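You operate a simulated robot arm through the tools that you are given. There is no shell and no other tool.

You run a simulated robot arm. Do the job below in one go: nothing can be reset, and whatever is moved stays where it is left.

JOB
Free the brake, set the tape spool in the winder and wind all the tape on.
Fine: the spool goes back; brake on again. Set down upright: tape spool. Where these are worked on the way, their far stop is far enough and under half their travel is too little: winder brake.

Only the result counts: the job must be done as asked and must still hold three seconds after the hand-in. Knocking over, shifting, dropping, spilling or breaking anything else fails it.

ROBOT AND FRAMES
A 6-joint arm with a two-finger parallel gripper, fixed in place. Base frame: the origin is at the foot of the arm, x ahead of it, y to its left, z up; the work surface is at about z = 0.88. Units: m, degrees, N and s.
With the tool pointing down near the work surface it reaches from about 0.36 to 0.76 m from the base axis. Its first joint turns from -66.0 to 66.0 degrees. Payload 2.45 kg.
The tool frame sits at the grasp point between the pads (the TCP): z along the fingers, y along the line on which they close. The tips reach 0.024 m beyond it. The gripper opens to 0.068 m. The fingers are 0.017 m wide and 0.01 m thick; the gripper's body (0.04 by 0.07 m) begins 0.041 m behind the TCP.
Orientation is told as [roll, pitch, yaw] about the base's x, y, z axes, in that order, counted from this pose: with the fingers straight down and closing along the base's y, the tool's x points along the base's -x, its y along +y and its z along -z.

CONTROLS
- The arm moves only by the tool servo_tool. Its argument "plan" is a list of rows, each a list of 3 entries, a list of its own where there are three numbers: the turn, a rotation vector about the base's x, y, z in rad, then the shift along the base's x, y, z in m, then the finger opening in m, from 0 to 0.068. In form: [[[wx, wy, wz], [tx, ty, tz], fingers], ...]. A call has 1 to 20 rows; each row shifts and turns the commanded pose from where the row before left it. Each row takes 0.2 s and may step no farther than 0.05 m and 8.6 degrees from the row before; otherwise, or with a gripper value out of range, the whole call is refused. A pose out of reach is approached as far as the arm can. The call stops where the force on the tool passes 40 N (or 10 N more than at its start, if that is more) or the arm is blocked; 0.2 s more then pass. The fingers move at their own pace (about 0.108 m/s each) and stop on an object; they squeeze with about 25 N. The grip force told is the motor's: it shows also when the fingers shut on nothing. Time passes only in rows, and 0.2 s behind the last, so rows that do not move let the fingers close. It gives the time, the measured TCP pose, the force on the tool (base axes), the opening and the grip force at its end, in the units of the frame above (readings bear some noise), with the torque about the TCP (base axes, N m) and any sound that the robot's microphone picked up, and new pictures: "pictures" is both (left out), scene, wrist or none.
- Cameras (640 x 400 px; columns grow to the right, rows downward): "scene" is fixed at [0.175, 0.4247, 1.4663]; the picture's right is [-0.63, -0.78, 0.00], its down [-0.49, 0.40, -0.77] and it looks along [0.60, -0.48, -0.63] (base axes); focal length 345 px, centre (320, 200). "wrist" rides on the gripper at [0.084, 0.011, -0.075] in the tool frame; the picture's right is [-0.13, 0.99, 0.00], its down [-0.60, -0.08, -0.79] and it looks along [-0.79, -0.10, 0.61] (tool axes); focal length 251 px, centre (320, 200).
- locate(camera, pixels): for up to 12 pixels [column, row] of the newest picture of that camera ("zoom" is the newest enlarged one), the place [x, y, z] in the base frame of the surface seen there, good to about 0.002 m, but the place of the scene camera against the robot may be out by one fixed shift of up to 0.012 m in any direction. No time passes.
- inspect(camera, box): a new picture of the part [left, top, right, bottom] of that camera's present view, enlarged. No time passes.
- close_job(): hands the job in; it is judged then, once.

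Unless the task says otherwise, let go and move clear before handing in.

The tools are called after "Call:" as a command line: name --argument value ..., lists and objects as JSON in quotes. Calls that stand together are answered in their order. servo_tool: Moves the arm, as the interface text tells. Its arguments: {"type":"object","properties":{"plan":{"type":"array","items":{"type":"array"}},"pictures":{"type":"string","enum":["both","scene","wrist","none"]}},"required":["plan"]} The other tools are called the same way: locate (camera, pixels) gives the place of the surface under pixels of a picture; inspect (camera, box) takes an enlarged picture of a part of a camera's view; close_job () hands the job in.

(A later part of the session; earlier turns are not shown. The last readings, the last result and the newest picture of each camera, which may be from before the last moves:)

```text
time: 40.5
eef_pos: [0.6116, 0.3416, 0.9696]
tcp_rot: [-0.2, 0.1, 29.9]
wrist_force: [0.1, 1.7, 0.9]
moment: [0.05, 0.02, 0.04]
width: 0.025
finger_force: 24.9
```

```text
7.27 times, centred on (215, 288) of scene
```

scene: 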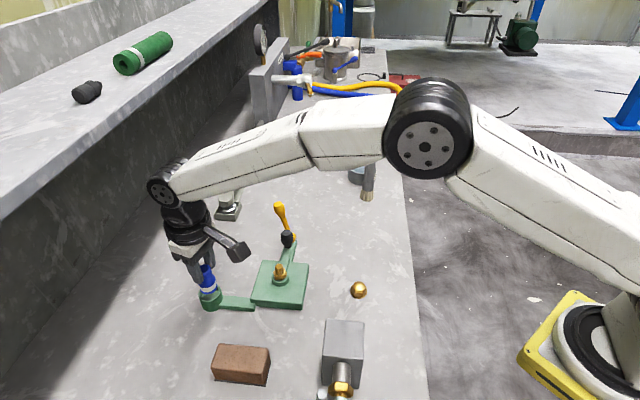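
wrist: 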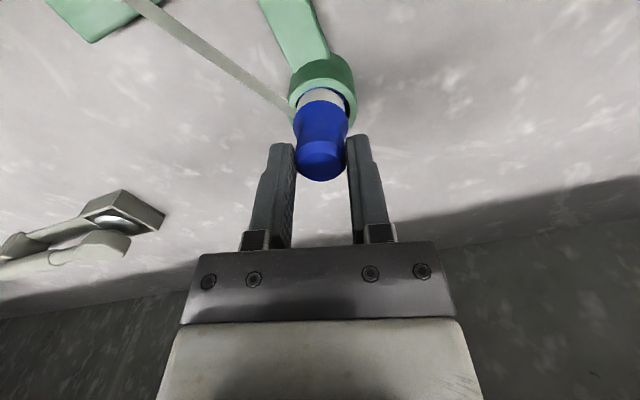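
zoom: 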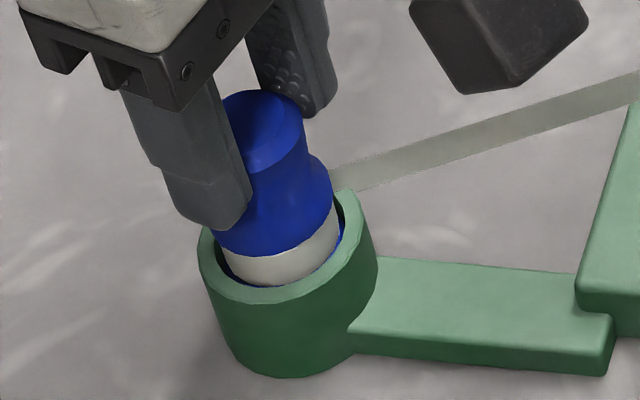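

A tape strand now runs from the spool to the winder, confirming it's the right part and it's registering in place. I'll lower the last couple of millimetres, release and rise.

Call:
servo_tool --plan '[[[0, 0, 0], [0, 0, -0.0015], 0.01], [[0, 0, 0], [0, 0, -0.001], 0.01], [[0, 0, 0], [0, 0, 0], 0.03], [[0, 0, 0], [0, 0, 0], 0.05], [[0, 0, 0], [0, 0, 0], 0.05]]' --pictures "both"

Call:
inspect --camera "scene" --box '[190, 240, 320, 320]'

```text
time: 41.7
eef_pos: [0.6102, 0.3416, 0.9672]
tcp_rot: [-0.3, 0.1, 30.0]
wrist_force: [-0.1, 0.2, -0.8]
moment: [-0.01, 0.04, -0.02]
width: 0.0501
finger_force: 0.1
```

scene: 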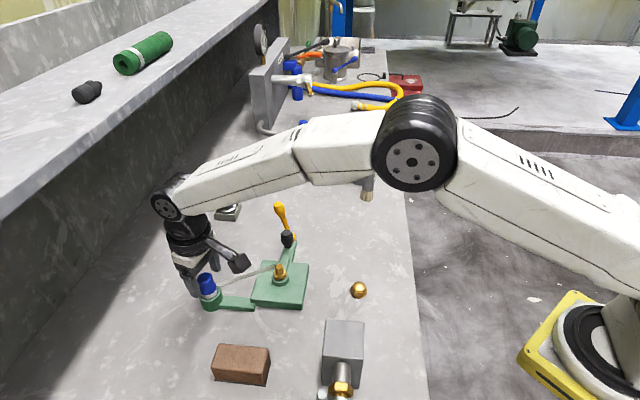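
wrist: 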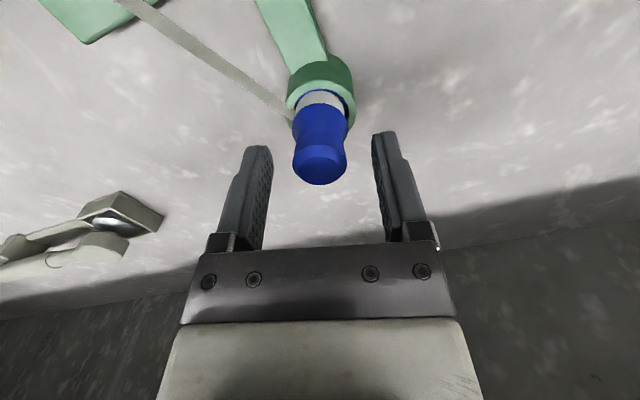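

```text
4.92 times, centred on (255, 280) of scene
```

zoom: 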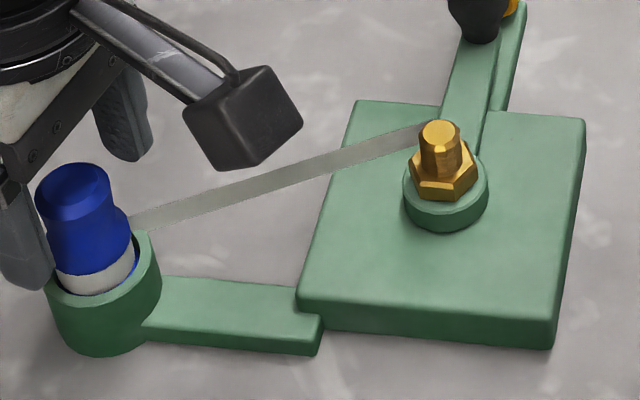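

The spool is seated in the cup with the strand running to the brass fitting. I'll rise clear, then move above the crank knob at yaw about -11°, staying above the upright brake lever (top at about 1.006).

Call:
servo_tool --plan '[[[0, 0, 0], [0, 0, 0.02], 0.05], [[0, 0, 0], [0, 0, 0.03], 0.05], [[0, 0, 0], [0, 0, 0.03], 0.05], [[0, 0, -0.1431], [-0.0004, -0.0354, 0.0], 0.05], [[0, 0, -0.1431], [-0.0004, -0.0354, 0], 0.05], [[0, 0, -0.1431], [-0.0004, -0.0354, 0], 0.05], [[0, 0, -0.1431], [-0.0004, -0.0354, 0], 0.05], [[0, 0, -0.1431], [-0.0004, -0.0354, 0], 0.05]]' --pictures "both"

```text
time: 43.5
eef_pos: [0.6076, 0.1606, 1.0484]
tcp_rot: [-0.1, 0.1, -11.2]
wrist_force: [0.0, 0.5, 1.1]
moment: [0.0, 0.01, 0.02]
width: 0.0501
finger_force: 0.1
```

scene: 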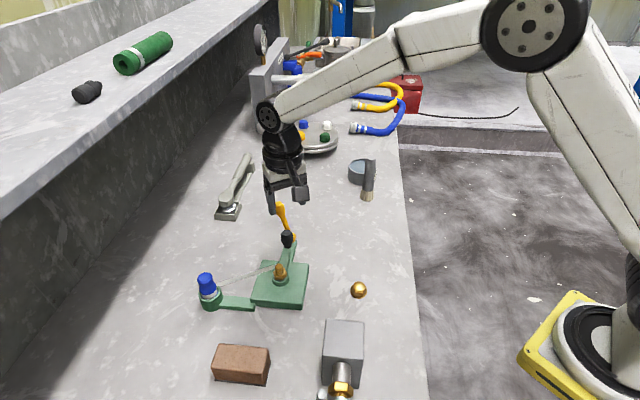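
wrist: 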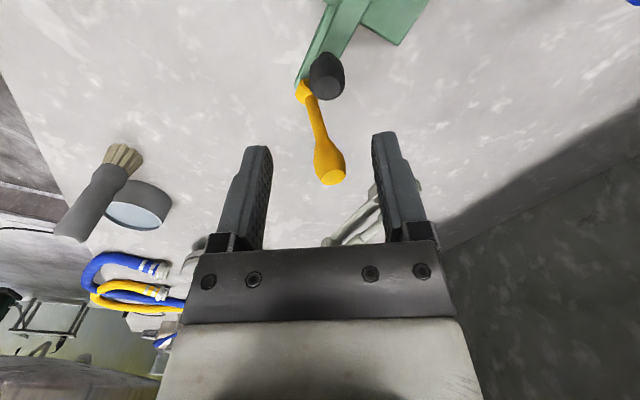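

The lever bulb is at (330,170) just beyond the knob (327,80). I'll locate both precisely to judge clearance.

Call:
locate --camera "wrist" --pixels '[[330, 92], [330, 80], [315, 75], [342, 75], [332, 178], [345, 170], [318, 165], [330, 155], [312, 105], [305, 88]]'

Call:
inspect --camera "wrist" --box '[270, 30, 390, 200]'

Call:
inspect --camera "scene" --box '[230, 120, 340, 260]'

```text
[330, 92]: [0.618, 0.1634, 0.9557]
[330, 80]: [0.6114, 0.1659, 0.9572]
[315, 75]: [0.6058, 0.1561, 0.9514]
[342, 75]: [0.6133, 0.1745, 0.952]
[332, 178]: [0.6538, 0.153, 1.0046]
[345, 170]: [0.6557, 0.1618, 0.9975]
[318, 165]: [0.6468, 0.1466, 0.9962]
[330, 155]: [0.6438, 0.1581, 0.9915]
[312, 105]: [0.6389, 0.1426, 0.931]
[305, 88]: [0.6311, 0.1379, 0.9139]
```

```text
2.35 times, centred on (330, 115) of wrist
```

zoom: 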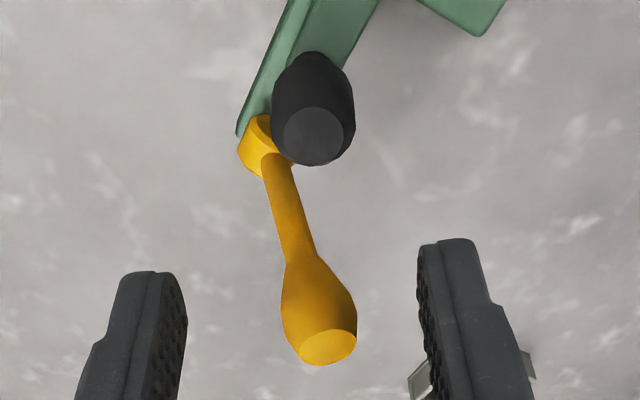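

```text
2.86 times, centred on (285, 190) of scene
```

zoom: 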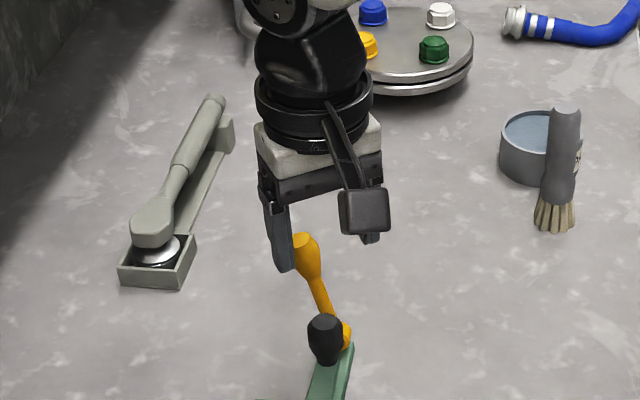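

The lever bulb is only about 25 mm from the knob's path at closest, so I want the slim (camera) side of the gripper facing it: yaw ≈144°. I'll rotate at this safe height and centre over the knob.

Call:
servo_tool --plan '[[[0, 0, 0.143], [0.0003, 0.0002, 0], 0.05], [[0, 0, 0.143], [0.0003, 0.0002, 0], 0.05], [[0, 0, 0.143], [0.0003, 0.0002, 0], 0.05], [[0, 0, 0.143], [0.0003, 0.0002, 0], 0.05], [[0, 0, 0.143], [0.0003, 0.0002, 0], 0.05], [[0, 0, 0.143], [0.0003, 0.0002, 0], 0.05], [[0, 0, 0.143], [0.0003, 0.0002, 0], 0.05], [[0, 0, 0.143], [0.0003, 0.0002, 0], 0.05], [[0, 0, 0.143], [0.0003, 0.0002, 0], 0.05], [[0, 0, 0.143], [0.0003, 0.0002, 0], 0.05], [[0, 0, 0.143], [0.0003, 0.0002, 0], 0.05], [[0, 0, 0.143], [0.0003, 0.0002, 0], 0.05], [[0, 0, 0.143], [0.0003, 0.0002, 0], 0.05], [[0, 0, 0.143], [0.0003, 0.0002, 0], 0.05], [[0, 0, 0.143], [0.0003, 0.0002, 0], 0.05], [[0, 0, 0.143], [0.0003, 0.0002, 0], 0.05], [[0, 0, 0.143], [0.0003, 0.0002, 0], 0.05], [[0, 0, 0.143], [0.0003, 0.0002, 0], 0.05], [[0, 0, 0.143], [0.0003, 0.0002, 0], 0.05]]' --pictures "both"

```text
time: 47.5
eef_pos: [0.6137, 0.1695, 1.0456]
tcp_rot: [-0.1, 0.1, 144.6]
wrist_force: [-0.1, -0.3, -0.1]
moment: [-0.01, 0.01, -0.02]
width: 0.05
finger_force: 0.0
```

scene: 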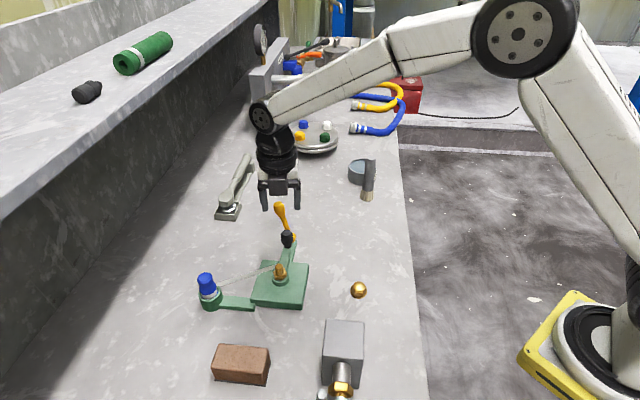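
wrist: 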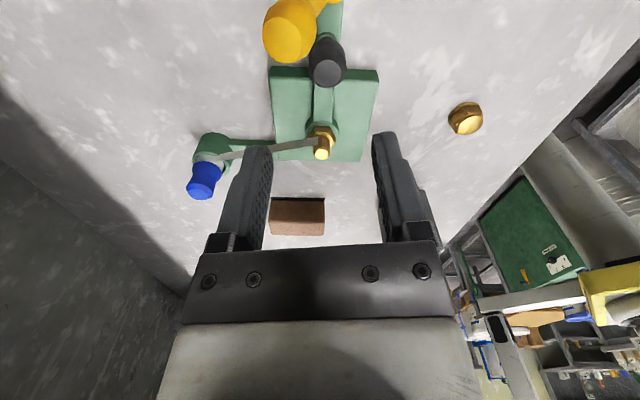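

Yaw 144.6° is reachable, and this view shows the spindle, tape and spool. I'll look at the gripper's back side in the scene view and examine the winder's tape routing.

Call:
inspect --camera "scene" --box '[235, 100, 325, 260]'

Call:
inspect --camera "wrist" --box '[180, 0, 400, 210]'

Call:
locate --camera "wrist" --pixels '[[327, 68], [327, 45], [311, 60], [345, 62], [322, 153], [325, 135], [290, 30], [280, 50], [203, 180], [300, 145], [240, 152]]'

```text
2.50 times, centred on (280, 180) of scene
```

zoom: 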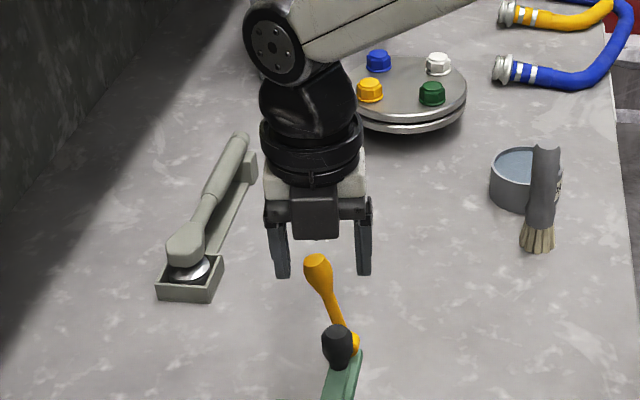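

```text
1.90 times, centred on (290, 105) of wrist
```

zoom: 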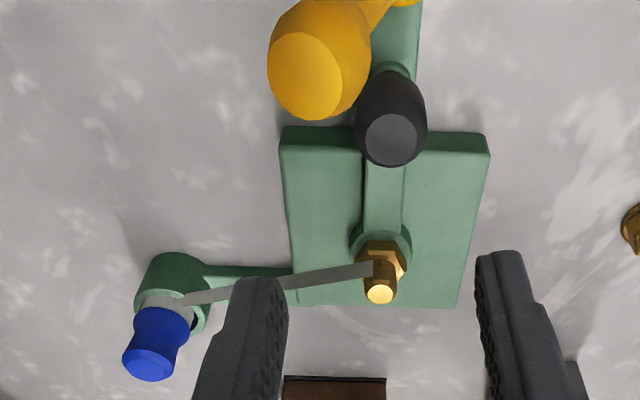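

```text
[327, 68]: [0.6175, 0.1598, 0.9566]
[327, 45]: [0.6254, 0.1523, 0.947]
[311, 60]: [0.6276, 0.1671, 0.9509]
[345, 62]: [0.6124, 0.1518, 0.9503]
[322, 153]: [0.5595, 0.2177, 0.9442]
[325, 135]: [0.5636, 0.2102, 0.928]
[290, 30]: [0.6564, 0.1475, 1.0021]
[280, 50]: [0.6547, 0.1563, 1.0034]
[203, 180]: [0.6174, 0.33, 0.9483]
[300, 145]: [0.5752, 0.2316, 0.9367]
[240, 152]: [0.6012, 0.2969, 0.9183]
```

The scene zoom shows a black motor box on the gripper's back side (that's what hit the grey box), so the camera side is indeed the slim one. Knob centre is about (0.6155,0.1625), spindle about (0.557,0.2188). I'll centre and descend partway.

Call:
servo_tool --plan '[[[0, 0, 0], [0.0014, -0.0037, 0], 0.05], [[0, 0, 0], [0.0014, -0.0036, -0.02], 0.05], [[0, 0, 0], [0, 0, -0.03], 0.05], [[0, 0, 0], [0, 0, 0], 0.05]]' --pictures "both"

Call:
inspect --camera "wrist" --box '[220, 40, 420, 220]'

Call:
inspect --camera "scene" --box '[235, 130, 325, 260]'

```text
time: 48.5
eef_pos: [0.6184, 0.1643, 0.9968]
tcp_rot: [-0.3, 0.0, 144.5]
wrist_force: [0.3, 0.4, -0.1]
moment: [0.0, 0.01, 0.02]
width: 0.0497
finger_force: 0.1
```

scene: 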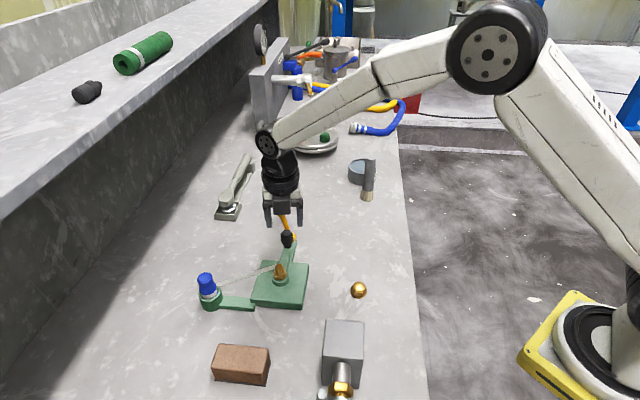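
wrist: 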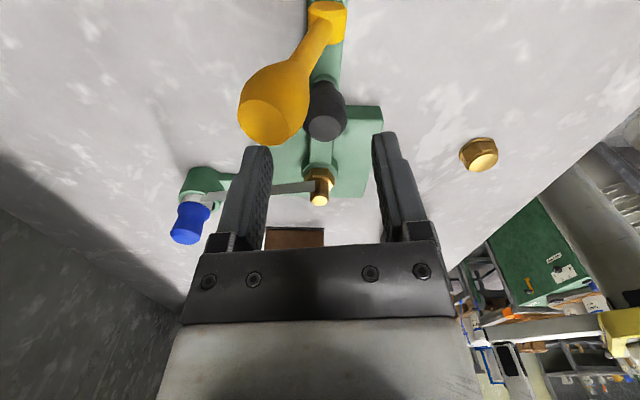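

```text
2.22 times, centred on (320, 130) of wrist
```

zoom: 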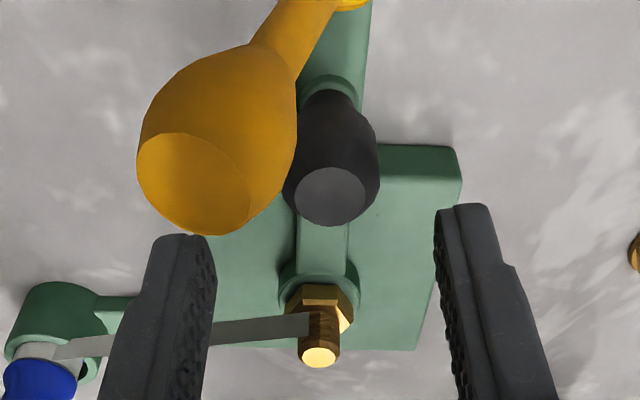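

```text
3.08 times, centred on (280, 195) of scene
```

zoom: 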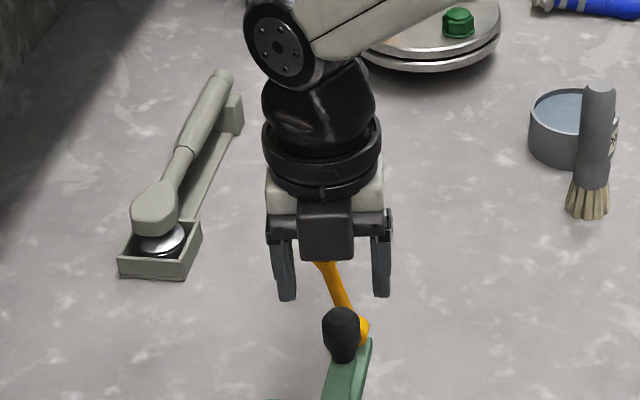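

The knob top is at px (325,127) vs expected (320,127.5), so 2.7 mm sideways correction. The lever bulb is at tool x≈39 mm, clear of the body (20 mm). Descending to the grip height.

Call:
servo_tool --plan '[[[0, 0, 0], [-0.0016, -0.0022, -0.006], 0.05], [[0, 0, 0], [0, 0, -0.013], 0.05], [[0, 0, 0], [0, 0, -0.013], 0.05], [[0, 0, 0], [0, 0, -0.01], 0.05], [[0, 0, 0], [0, 0, 0], 0.05]]' --pictures "wrist"

Call:
inspect --camera "wrist" --box '[220, 60, 420, 240]'

```text
time: 49.7
eef_pos: [0.6165, 0.1595, 0.9549]
tcp_rot: [-0.2, 0.1, 144.5]
wrist_force: [-0.3, 0.2, -0.9]
moment: [0.01, -0.01, -0.01]
width: 0.0501
finger_force: 0.0
```

wrist: 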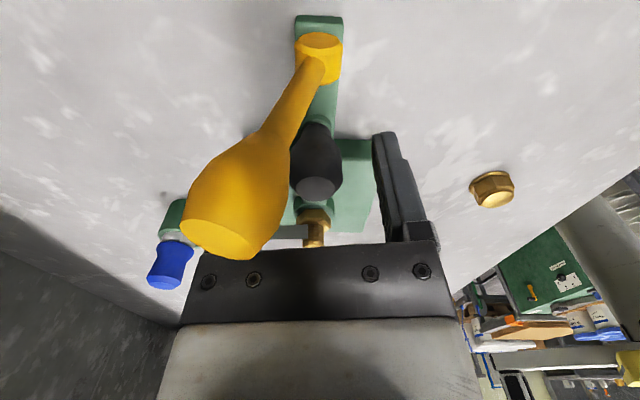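

```text
2.22 times, centred on (320, 150) of wrist
```

zoom: 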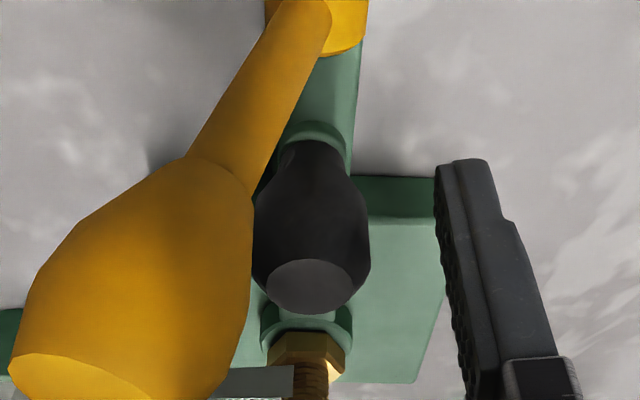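

The knob is between the fingers (top disc at px (316,188)). I'll close on it.

Call:
servo_tool --plan '[[[0, 0, 0], [0.0007, 0.001, 0], 0.04], [[0, 0, 0], [0, 0, 0], 0.01], [[0, 0, 0], [0, 0, 0], 0.01], [[0, 0, 0], [0, 0, 0], 0.01]]' --pictures "none"

```text
time: 50.7
eef_pos: [0.6187, 0.1609, 0.954]
tcp_rot: [-0.3, 0.1, 144.6]
wrist_force: [8.8, 6.2, -2.8]
moment: [-0.21, -0.28, -0.03]
width: 0.0249
finger_force: 40.4
```

Gripped at 0.0249. I'll test winding clockwise (seen from above), as the tape meets the +x side of the fitting, with a small 16° move first.

Call:
servo_tool --plan '[[[0, 0, 0], [-0.0042, -0.0039, 0], 0.01], [[0, 0, 0], [-0.0043, -0.0037, 0], 0.01], [[0, 0, 0], [-0.0046, -0.0033, 0], 0.01], [[0, 0, 0], [-0.0048, -0.003, 0], 0.01], [[0, 0, 0], [0, 0, 0], 0.01]]' --pictures "both"

Call:
inspect --camera "scene" --box '[190, 200, 340, 320]'

```text
time: 51.2
eef_pos: [0.6164, 0.16, 0.9538]
tcp_rot: [-0.9, 0.5, 144.5]
wrist_force: [15.1, 9.6, -12.0]
moment: [-0.23, 0.25, -0.06]
width: 0.0251
finger_force: 40.6
stopped in row 2: the force on the tool passed its limit at 46 N (the readings are from after the stop); the commanded pose is now the measured one
```

scene: 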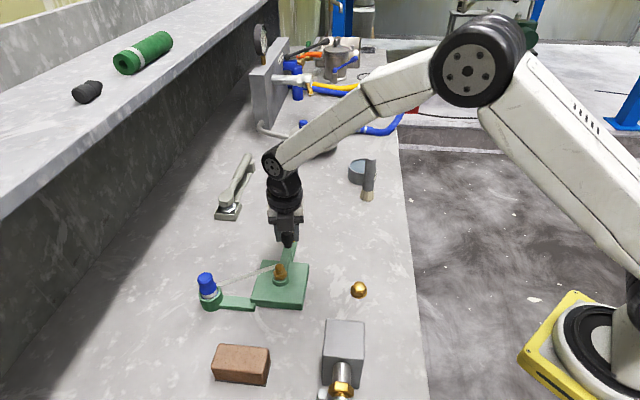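
wrist: 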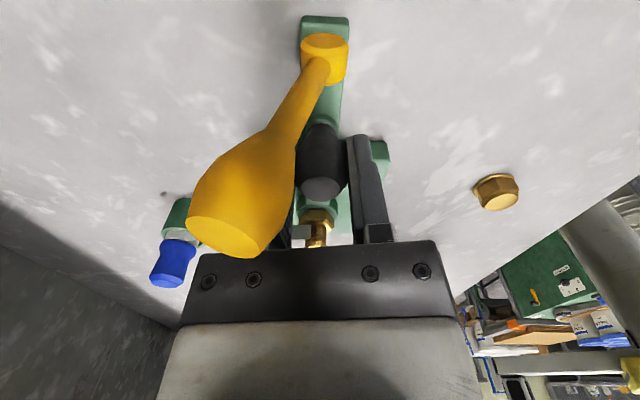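

```text
3.33 times, centred on (265, 260) of scene
```

zoom: 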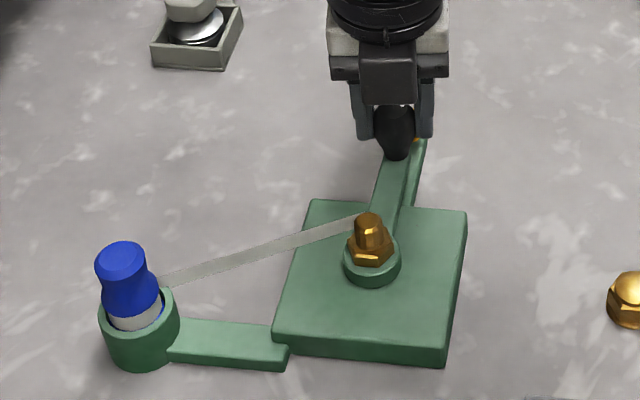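

Clockwise is blocked firmly (46 N within 4 mm), so it sits at a stop that way. I'll try counter-clockwise with the same gentle test.

Call:
servo_tool --plan '[[[0, 0, 0], [0.002, 0.0018, 0], 0.01], [[0, 0, 0], [0.0035, 0.0041, 0], 0.01], [[0, 0, 0], [0.0036, 0.0044, 0], 0.01], [[0, 0, 0], [0, 0, 0], 0.01]]' --pictures "wrist"

Call:
inspect --camera "scene" --box '[190, 200, 340, 320]'

```text
time: 52.2
eef_pos: [0.6253, 0.1695, 0.954]
tcp_rot: [-0.5, 0.2, 144.7]
wrist_force: [-3.2, 2.5, -8.2]
moment: [-0.23, 0.78, -0.03]
width: 0.0248
finger_force: 40.7
```

wrist: 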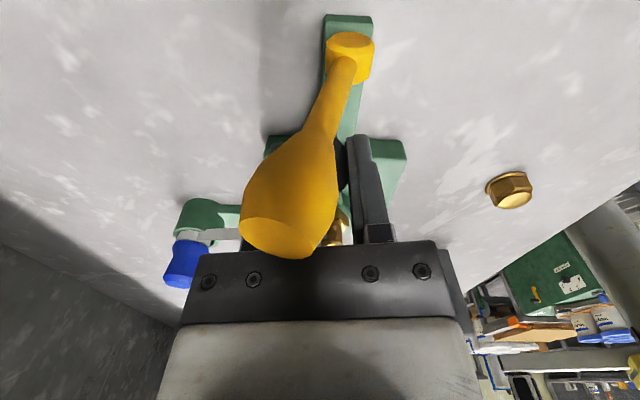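

```text
3.33 times, centred on (265, 260) of scene
```

zoom: 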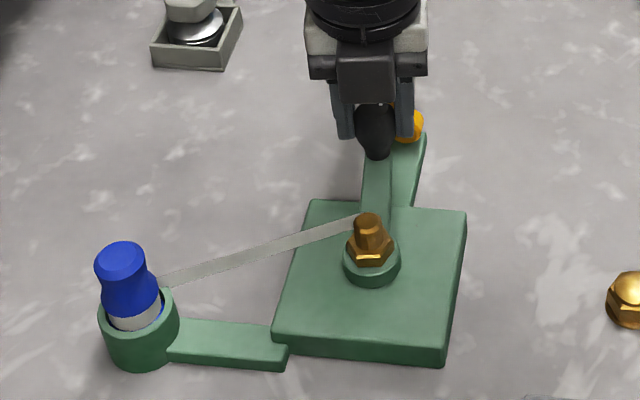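

Counter-clockwise turns freely with only a few newtons, so that is the winding direction. I'll continue in 8° steps, tracking the forces to refine the circle centre.

Call:
servo_tool --plan '[[[0, 0, 0], [0.0057, 0.0102, -0.001], 0.01], [[0, 0, 0], [0.0046, 0.0107, 0], 0.01], [[0, 0, 0], [0.0031, 0.0112, 0], 0.01], [[0, 0, 0], [0.0015, 0.0116, 0], 0.01]]' --pictures "wrist"

Call:
inspect --camera "scene" --box '[190, 200, 340, 320]'

```text
time: 53.2
eef_pos: [0.6401, 0.2137, 0.9546]
tcp_rot: [-0.9, 0.5, 144.6]
wrist_force: [9.9, -1.0, -5.3]
moment: [-0.7, -0.28, -0.03]
width: 0.0248
finger_force: 40.2
```

wrist: 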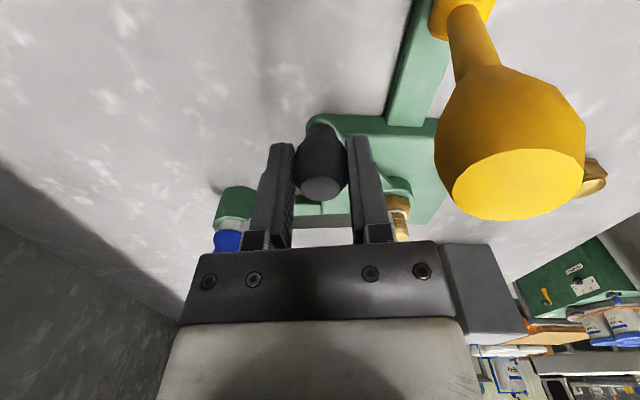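

```text
3.33 times, centred on (265, 260) of scene
```

zoom: 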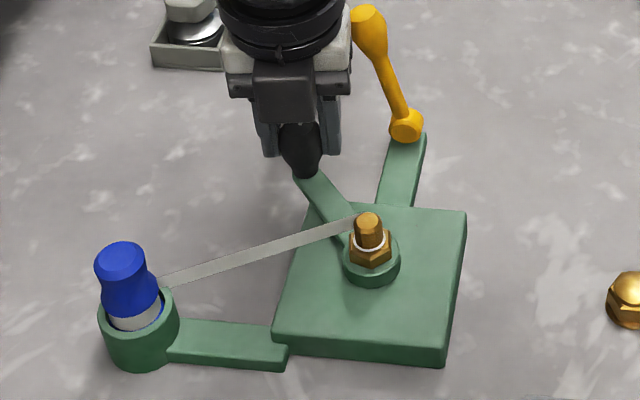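

The scene zoom shows a white tape ring forming on the brass thread at (370,243), so winding works. The small outward force tells me the centre is about 2 mm further in x; I'll continue with the corrected circle.

Call:
servo_tool --plan '[[[0, 0, 0], [0.0013, 0.012, 0], 0.01], [[0, 0, 0], [-0.0018, 0.0115, 0], 0.01], [[0, 0, 0], [-0.0034, 0.011, 0], 0.01], [[0, 0, 0], [-0.0049, 0.0105, 0], 0.01], [[0, 0, 0], [-0.0063, 0.0098, 0], 0.01], [[0, 0, 0], [-0.0076, 0.0087, 0], 0.01]]' --pictures "wrist"

Call:
inspect --camera "scene" --box '[190, 200, 340, 320]'

```text
time: 54.6
eef_pos: [0.6159, 0.2762, 0.9548]
tcp_rot: [-0.5, 0.3, 144.6]
wrist_force: [-13.0, -13.6, 8.6]
moment: [-0.5, 0.31, 0.08]
width: 0.0246
finger_force: 40.5
```

wrist: 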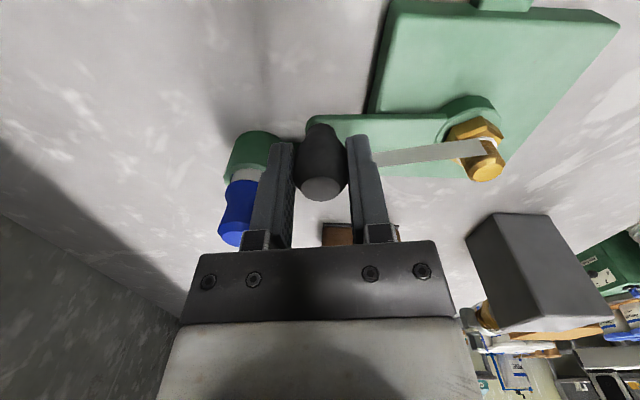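

```text
3.33 times, centred on (265, 260) of scene
```

zoom: 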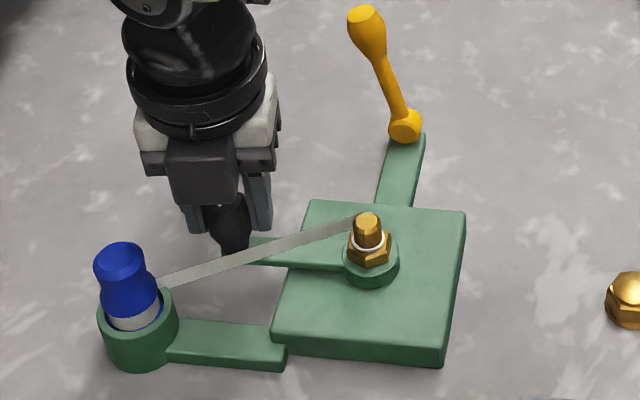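

Tape ring is growing (367,240). The inward pull at this angle lets me refit the circle: centre about (0.5615,0.218), radius about 0.080. Continuing on that circle.

Call:
servo_tool --plan '[[[0, 0, 0], [-0.0099, 0.0056, 0], 0.01], [[0, 0, 0], [-0.0095, 0.0058, 0], 0.01], [[0, 0, 0], [-0.0103, 0.0045, 0], 0.01], [[0, 0, 0], [-0.0107, 0.0029, 0], 0.01], [[0, 0, 0], [-0.0111, 0.0015, 0], 0.01], [[0, 0, 0], [-0.0111, -0.0002, 0], 0.01]]' --pictures "wrist"

Call:
inspect --camera "scene" --box '[190, 200, 340, 320]'

```text
time: 56.0
eef_pos: [0.5549, 0.2969, 0.9543]
tcp_rot: [-0.8, 0.4, 144.5]
wrist_force: [1.6, -7.4, -1.0]
moment: [-0.28, 1.02, 0.02]
width: 0.0246
finger_force: 40.8
```

wrist: 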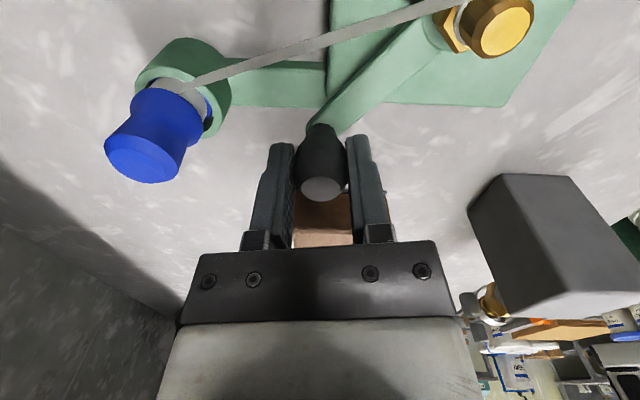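

```text
3.33 times, centred on (265, 260) of scene
```

zoom: 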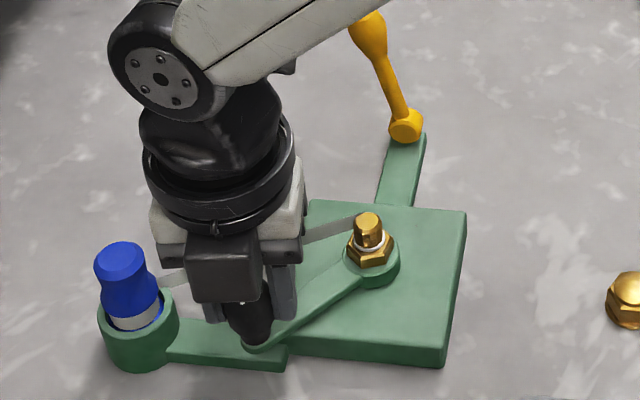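

Tracking well (7 N inward). I'll trim the radius slightly and keep turning.

Call:
servo_tool --plan '[[[0, 0, 0], [-0.0109, -0.0023, 0], 0.01], [[0, 0, 0], [-0.0106, -0.0032, 0], 0.01], [[0, 0, 0], [-0.01, -0.0046, 0], 0.01], [[0, 0, 0], [-0.0093, -0.0059, 0], 0.01], [[0, 0, 0], [-0.0084, -0.0072, 0], 0.01], [[0, 0, 0], [-0.0073, -0.0083, 0], 0.01], [[0, 0, 0], [-0.0061, -0.0092, 0], 0.01], [[0, 0, 0], [-0.0047, -0.01, 0], 0.01]]' --pictures "wrist"

Call:
inspect --camera "scene" --box '[190, 200, 340, 320]'

```text
time: 57.8
eef_pos: [0.4864, 0.2478, 0.954]
tcp_rot: [-0.8, 0.4, 144.5]
wrist_force: [-2.1, 1.3, 5.7]
moment: [-0.45, 0.66, -0.04]
width: 0.0247
finger_force: 40.0
```

wrist: 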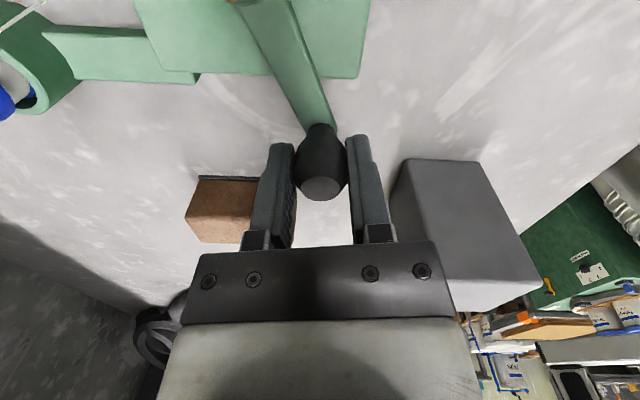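

```text
3.33 times, centred on (265, 260) of scene
```

zoom: 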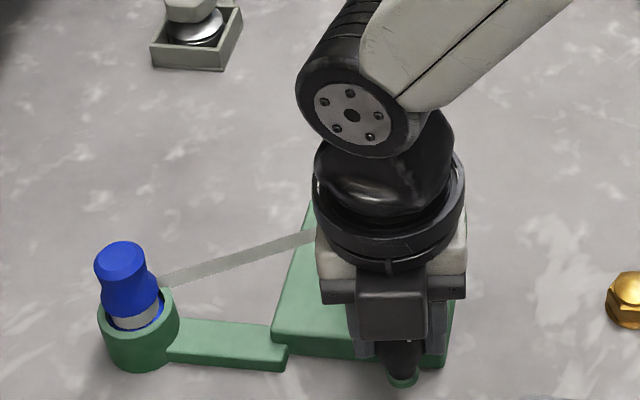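

Forces are under 7 N and the circle fits. I'll continue through the next 80°.

Call:
servo_tool --plan '[[[0, 0, 0], [-0.0033, -0.0105, 0], 0.01], [[0, 0, 0], [-0.0018, -0.0109, 0], 0.01], [[0, 0, 0], [-0.0003, -0.0111, 0], 0.01], [[0, 0, 0], [0.0013, -0.011, 0], 0.01], [[0, 0, 0], [0.0027, -0.0107, 0], 0.01], [[0, 0, 0], [0.0043, -0.0102, 0], 0.01], [[0, 0, 0], [0.0056, -0.0095, 0], 0.01], [[0, 0, 0], [0.0069, -0.0086, 0], 0.01], [[0, 0, 0], [0.008, -0.0076, 0], 0.01], [[0, 0, 0], [0.009, -0.0064, 0], 0.01]]' --pictures "wrist"

Call:
inspect --camera "scene" --box '[190, 200, 340, 320]'

```text
time: 60.0
eef_pos: [0.5191, 0.1492, 0.9536]
tcp_rot: [-0.7, 0.4, 144.6]
wrist_force: [-6.7, -10.5, 5.8]
moment: [-0.55, 0.25, 0.02]
width: 0.025
finger_force: 40.5
```

wrist: 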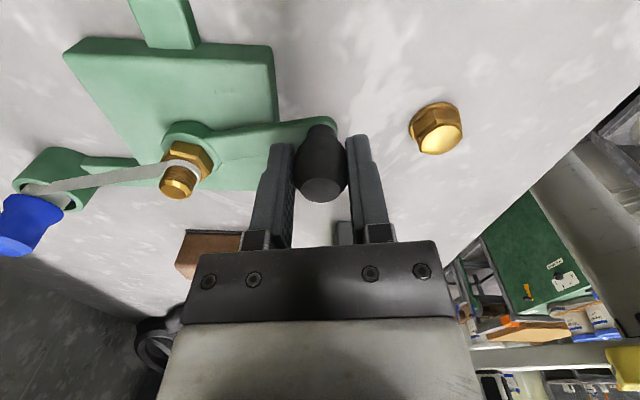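

```text
3.33 times, centred on (265, 260) of scene
```

zoom: 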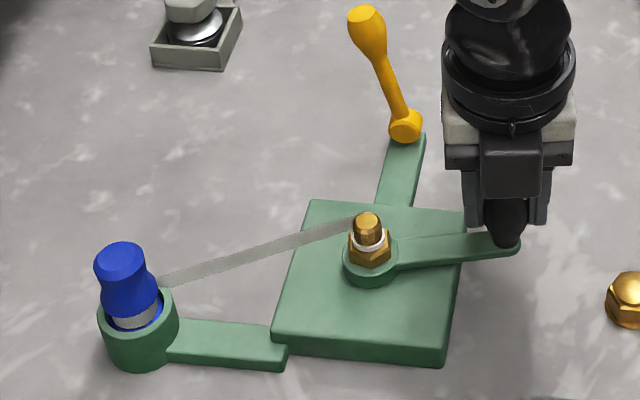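

A thicker tape ring is visible on the thread. About 282° are done; the force suggests the centre y is 0.8 mm lower. Continuing with that correction.

Call:
servo_tool --plan '[[[0, 0, 0], [0.0093, -0.0064, 0], 0.01], [[0, 0, 0], [0.0105, -0.0037, 0], 0.01], [[0, 0, 0], [0.0109, -0.0022, 0], 0.01], [[0, 0, 0], [0.0111, -0.0007, 0], 0.01], [[0, 0, 0], [0.0111, 0.0009, 0], 0.01], [[0, 0, 0], [0.0109, 0.0024, 0], 0.01]]' --pictures "wrist"

Call:
inspect --camera "scene" --box '[190, 200, 340, 320]'

```text
time: 61.4
eef_pos: [0.5843, 0.1401, 0.9544]
tcp_rot: [-0.8, 0.4, 144.6]
wrist_force: [-2.1, 0.5, -5.1]
moment: [-0.59, 0.25, 0.01]
width: 0.025
finger_force: 40.4
```

wrist: 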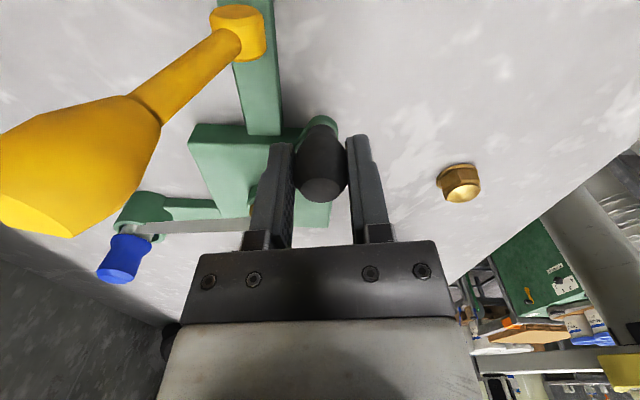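

```text
3.33 times, centred on (265, 260) of scene
```

zoom: 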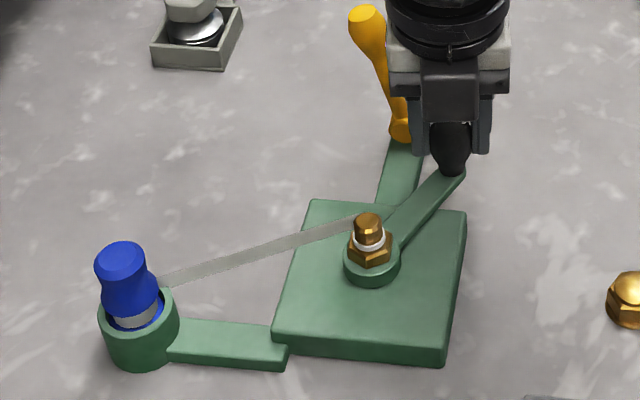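

Tracking cleanly with 5 N. Next I pass the lever zone; expected clearance to the bulb is a few millimetres on the slim side, as on the first pass.

Call:
servo_tool --plan '[[[0, 0, 0], [0.0104, 0.0039, 0], 0.01], [[0, 0, 0], [0.0097, 0.0054, 0], 0.01], [[0, 0, 0], [0.009, 0.0066, 0], 0.01], [[0, 0, 0], [0.0079, 0.0078, 0], 0.01], [[0, 0, 0], [0.0067, 0.0088, 0], 0.01], [[0, 0, 0], [0.0055, 0.0097, 0], 0.01], [[0, 0, 0], [0.0041, 0.0104, 0], 0.01]]' --pictures "wrist"

Call:
inspect --camera "scene" --box '[190, 200, 340, 320]'

```text
time: 63.0
eef_pos: [0.6371, 0.1926, 0.9525]
tcp_rot: [-0.9, 0.5, 144.6]
wrist_force: [1.3, -1.7, -1.2]
moment: [0.0, 1.04, -0.02]
width: 0.025
finger_force: 40.9
```

wrist: 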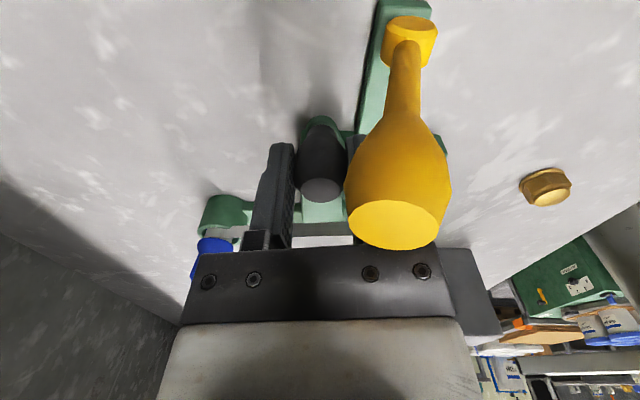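

```text
3.33 times, centred on (265, 260) of scene
```

zoom: 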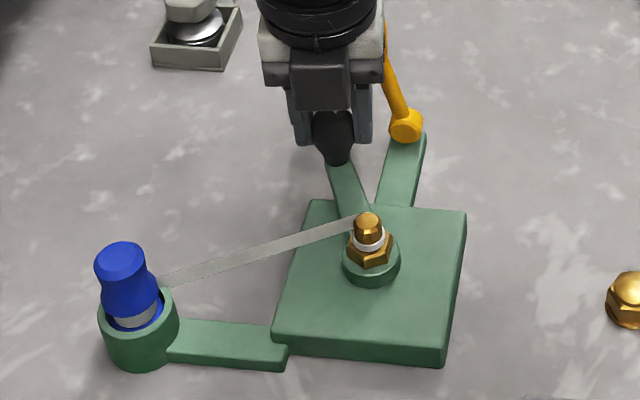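

One full turn is done with no contact at the lever, and the tape strand is still there. I'll continue the second turn in a longer call.

Call:
servo_tool --plan '[[[0, 0, 0], [0.0025, 0.0108, 0], 0.01], [[0, 0, 0], [0.0011, 0.0111, 0], 0.01], [[0, 0, 0], [-0.0005, 0.0111, 0], 0.01], [[0, 0, 0], [-0.0021, 0.0109, 0], 0.01], [[0, 0, 0], [-0.0035, 0.0105, 0], 0.01], [[0, 0, 0], [-0.005, 0.01, 0], 0.01], [[0, 0, 0], [-0.0063, 0.0091, 0], 0.01], [[0, 0, 0], [-0.0075, 0.0082, 0], 0.01], [[0, 0, 0], [-0.0086, 0.0071, 0], 0.01], [[0, 0, 0], [-0.0095, 0.0058, 0], 0.01], [[0, 0, 0], [-0.0102, 0.0044, 0], 0.01], [[0, 0, 0], [-0.0107, 0.0029, 0], 0.01], [[0, 0, 0], [-0.0111, 0.0015, 0], 0.01], [[0, 0, 0], [-0.0111, -0.0002, 0], 0.01]]' --pictures "wrist"

Call:
inspect --camera "scene" --box '[190, 200, 340, 320]'

```text
time: 66.0
eef_pos: [0.5543, 0.2974, 0.9539]
tcp_rot: [-0.8, 0.3, 144.5]
wrist_force: [-0.1, 12.8, 4.6]
moment: [0.03, 1.0, -0.02]
width: 0.0246
finger_force: 40.8
```

wrist: 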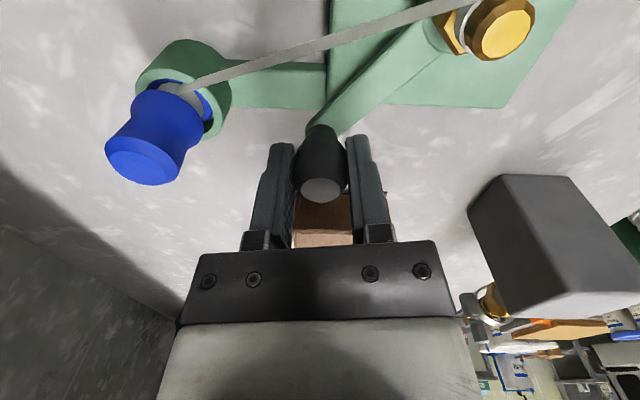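

```text
3.33 times, centred on (265, 260) of scene
```

zoom: 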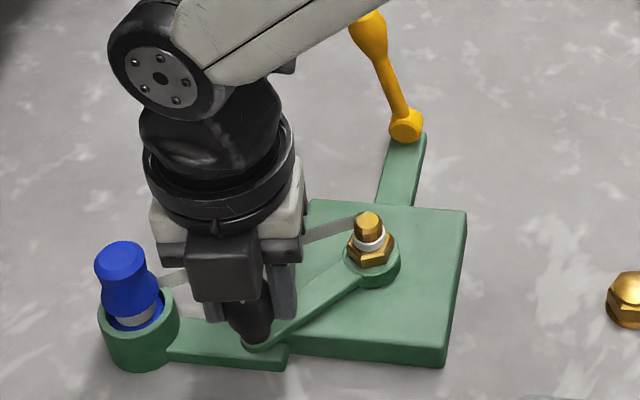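

Winding goes on; the band on the spool is thinning. I'll trim the centre by half a millimetre and turn on through the robot-side half.

Call:
servo_tool --plan '[[[0, 0, 0], [-0.011, -0.001, 0], 0.01], [[0, 0, 0], [-0.0107, -0.0032, 0], 0.01], [[0, 0, 0], [-0.0101, -0.0046, 0], 0.01], [[0, 0, 0], [-0.0094, -0.006, 0], 0.01], [[0, 0, 0], [-0.0084, -0.0073, 0], 0.01], [[0, 0, 0], [-0.0074, -0.0083, 0], 0.01], [[0, 0, 0], [-0.0061, -0.0093, 0], 0.01], [[0, 0, 0], [-0.0048, -0.0101, 0], 0.01], [[0, 0, 0], [-0.0033, -0.0106, 0], 0.01], [[0, 0, 0], [-0.0018, -0.011, 0], 0.01], [[0, 0, 0], [-0.0003, -0.0111, 0], 0.01], [[0, 0, 0], [0.0013, -0.0111, 0], 0.01], [[0, 0, 0], [0.0028, -0.0108, 0], 0.01], [[0, 0, 0], [0.0042, -0.0102, 0], 0.01], [[0, 0, 0], [0.0057, -0.0096, 0], 0.01], [[0, 0, 0], [0.007, -0.0087, 0], 0.01], [[0, 0, 0], [0.0081, -0.0077, 0], 0.01], [[0, 0, 0], [0.009, -0.0064, 0], 0.01]]' --pictures "wrist"

Call:
inspect --camera "scene" --box '[190, 200, 340, 320]'

```text
time: 69.8
eef_pos: [0.5184, 0.1481, 0.9547]
tcp_rot: [-0.8, 0.3, 144.6]
wrist_force: [9.0, 15.8, -21.4]
moment: [-0.29, 0.51, -0.04]
width: 0.0249
finger_force: 40.6
```

wrist: 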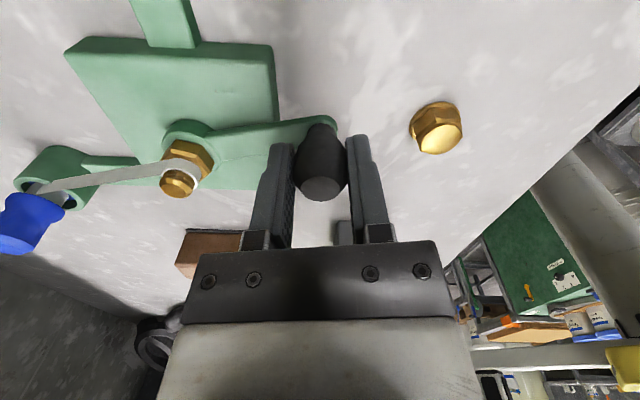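

```text
3.33 times, centred on (265, 260) of scene
```

zoom: 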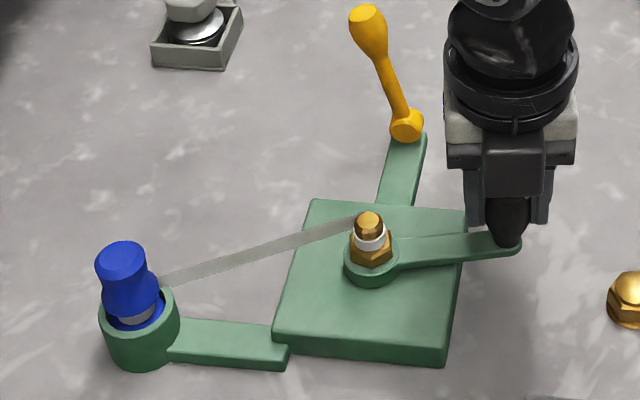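

The wound band on the thread is clearly growing and the spool's is shrinking. I refit the circle from the forces (centre (0.5616,0.2175), radius 0.0796) and go on, lowering 0.7 mm to relieve the vertical pull.

Call:
servo_tool --plan '[[[0, 0, 0], [0.0105, -0.0049, -0.0007], 0.01], [[0, 0, 0], [0.0104, -0.0036, 0], 0.01], [[0, 0, 0], [0.0109, -0.0022, 0], 0.01], [[0, 0, 0], [0.011, -0.0008, 0], 0.01], [[0, 0, 0], [0.0111, 0.0007, 0], 0.01], [[0, 0, 0], [0.0108, 0.0024, 0], 0.01], [[0, 0, 0], [0.0104, 0.004, 0], 0.01], [[0, 0, 0], [0.0098, 0.0053, 0], 0.01], [[0, 0, 0], [0.0089, 0.0066, 0], 0.01], [[0, 0, 0], [0.0079, 0.0078, 0], 0.01], [[0, 0, 0], [0.0068, 0.0089, 0], 0.01], [[0, 0, 0], [0.0054, 0.0097, 0], 0.01], [[0, 0, 0], [0.0041, 0.0103, 0], 0.01], [[0, 0, 0], [0.0025, 0.0108, 0], 0.01]]' --pictures "wrist"

Call:
inspect --camera "scene" --box '[190, 200, 340, 320]'

```text
time: 72.8
eef_pos: [0.6396, 0.2046, 0.955]
tcp_rot: [-0.9, 0.5, 144.5]
wrist_force: [6.0, -1.0, 13.9]
moment: [-0.34, 0.32, -0.02]
width: 0.0249
finger_force: 40.7
```

wrist: 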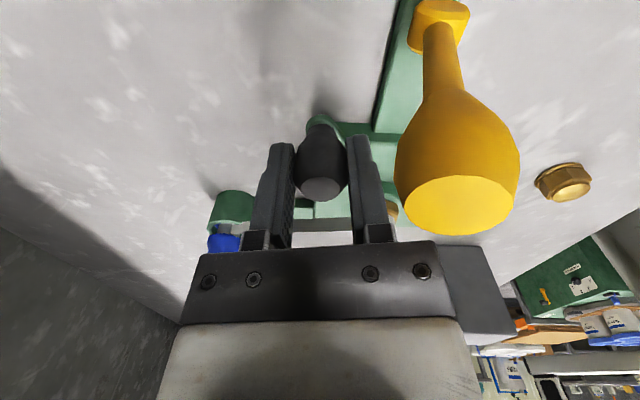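

```text
3.33 times, centred on (265, 260) of scene
```

zoom: 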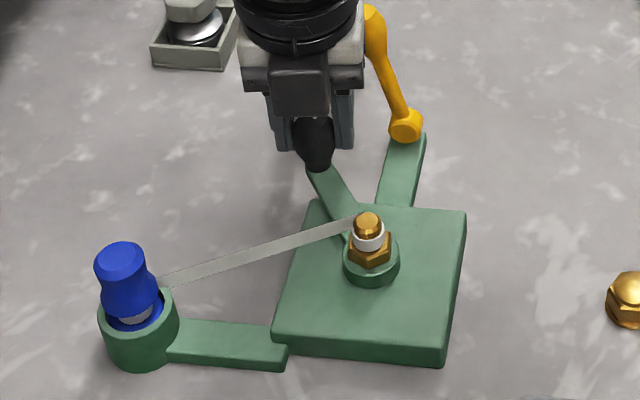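

Just over two turns done; there is still some tape on the spool (138,315). Continuing the third turn.

Call:
servo_tool --plan '[[[0, 0, 0], [0.0011, 0.0111, 0.0005], 0.01], [[0, 0, 0], [-0.0005, 0.011, 0], 0.01], [[0, 0, 0], [-0.0021, 0.011, 0], 0.01], [[0, 0, 0], [-0.0035, 0.0105, 0], 0.01], [[0, 0, 0], [-0.005, 0.0099, 0], 0.01], [[0, 0, 0], [-0.0063, 0.0092, 0], 0.01], [[0, 0, 0], [-0.0075, 0.0081, 0], 0.01], [[0, 0, 0], [-0.0086, 0.0071, 0], 0.01], [[0, 0, 0], [-0.0095, 0.0058, 0], 0.01], [[0, 0, 0], [-0.0102, 0.0044, 0], 0.01], [[0, 0, 0], [-0.0107, 0.0029, 0], 0.01], [[0, 0, 0], [-0.011, 0.0015, 0], 0.01], [[0, 0, 0], [-0.0111, -0.0002, 0], 0.01], [[0, 0, 0], [-0.011, -0.0016, 0], 0.01], [[0, 0, 0], [-0.0106, -0.0032, 0], 0.01], [[0, 0, 0], [-0.0101, -0.0046, 0], 0.01], [[0, 0, 0], [-0.0094, -0.006, 0], 0.01], [[0, 0, 0], [-0.0084, -0.0072, 0], 0.01], [[0, 0, 0], [-0.0073, -0.0084, 0], 0.01], [[0, 0, 0], [-0.0061, -0.0092, 0], 0.01]]' --pictures "wrist"

Call:
inspect --camera "scene" --box '[190, 200, 340, 320]'

```text
time: 77.0
eef_pos: [0.4896, 0.2535, 0.9539]
tcp_rot: [-0.5, 0.4, 144.6]
wrist_force: [-17.6, 9.9, 11.1]
moment: [-0.62, 0.02, 0.0]
width: 0.0246
finger_force: 40.5
```

wrist: 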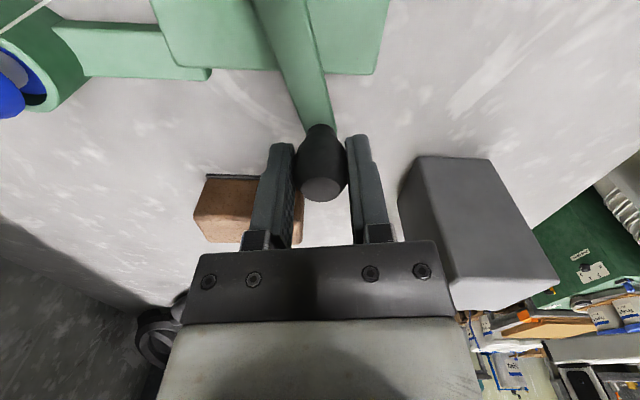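

```text
3.33 times, centred on (265, 260) of scene
```

zoom: 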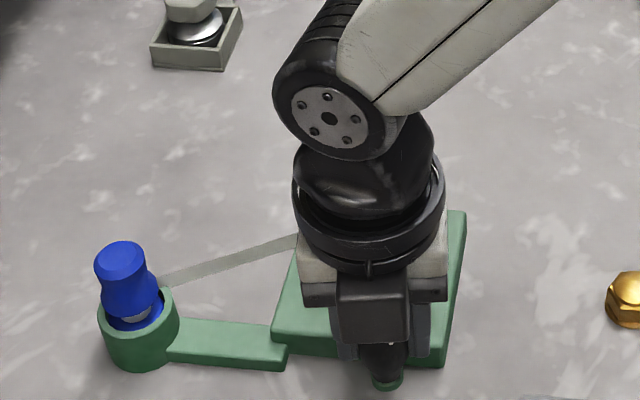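

Only a radial offset force (about 20 N outward) here; no tangential resistance. I'll nudge outward half a millimetre and continue.

Call:
servo_tool --plan '[[[0, 0, 0], [-0.0056, -0.0097, 0.0003], 0.01], [[0, 0, 0], [-0.0033, -0.0106, 0], 0.01], [[0, 0, 0], [-0.0018, -0.0109, 0], 0.01], [[0, 0, 0], [-0.0003, -0.0111, 0], 0.01], [[0, 0, 0], [0.0013, -0.011, 0], 0.01], [[0, 0, 0], [0.0028, -0.0108, 0], 0.01], [[0, 0, 0], [0.0042, -0.0102, 0], 0.01], [[0, 0, 0], [0.0057, -0.0096, 0], 0.01], [[0, 0, 0], [0.0069, -0.0087, 0], 0.01], [[0, 0, 0], [0.0081, -0.0076, 0], 0.01], [[0, 0, 0], [0.009, -0.0064, 0], 0.01]]' --pictures "wrist"

Call:
inspect --camera "scene" --box '[190, 200, 340, 320]'

```text
time: 79.4
eef_pos: [0.5193, 0.1482, 0.9535]
tcp_rot: [-0.8, 0.4, 144.7]
wrist_force: [-2.5, -1.5, 12.3]
moment: [-0.61, 0.13, 0.02]
width: 0.0247
finger_force: 40.8
```

wrist: 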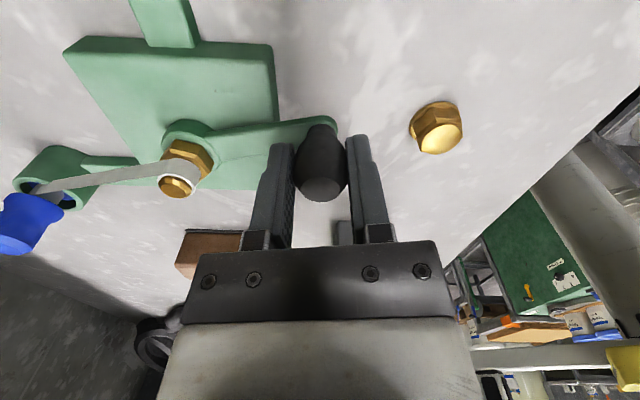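

```text
3.33 times, centred on (265, 260) of scene
```

zoom: 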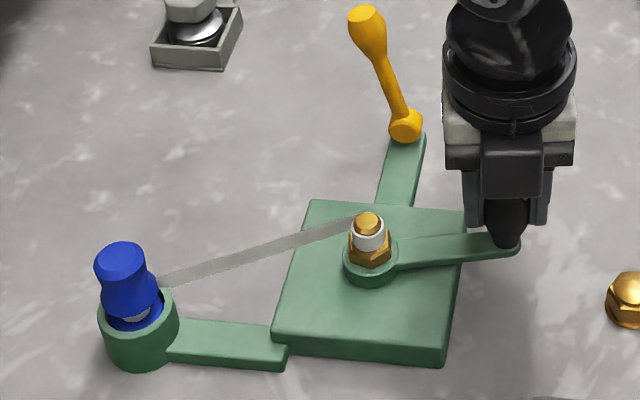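

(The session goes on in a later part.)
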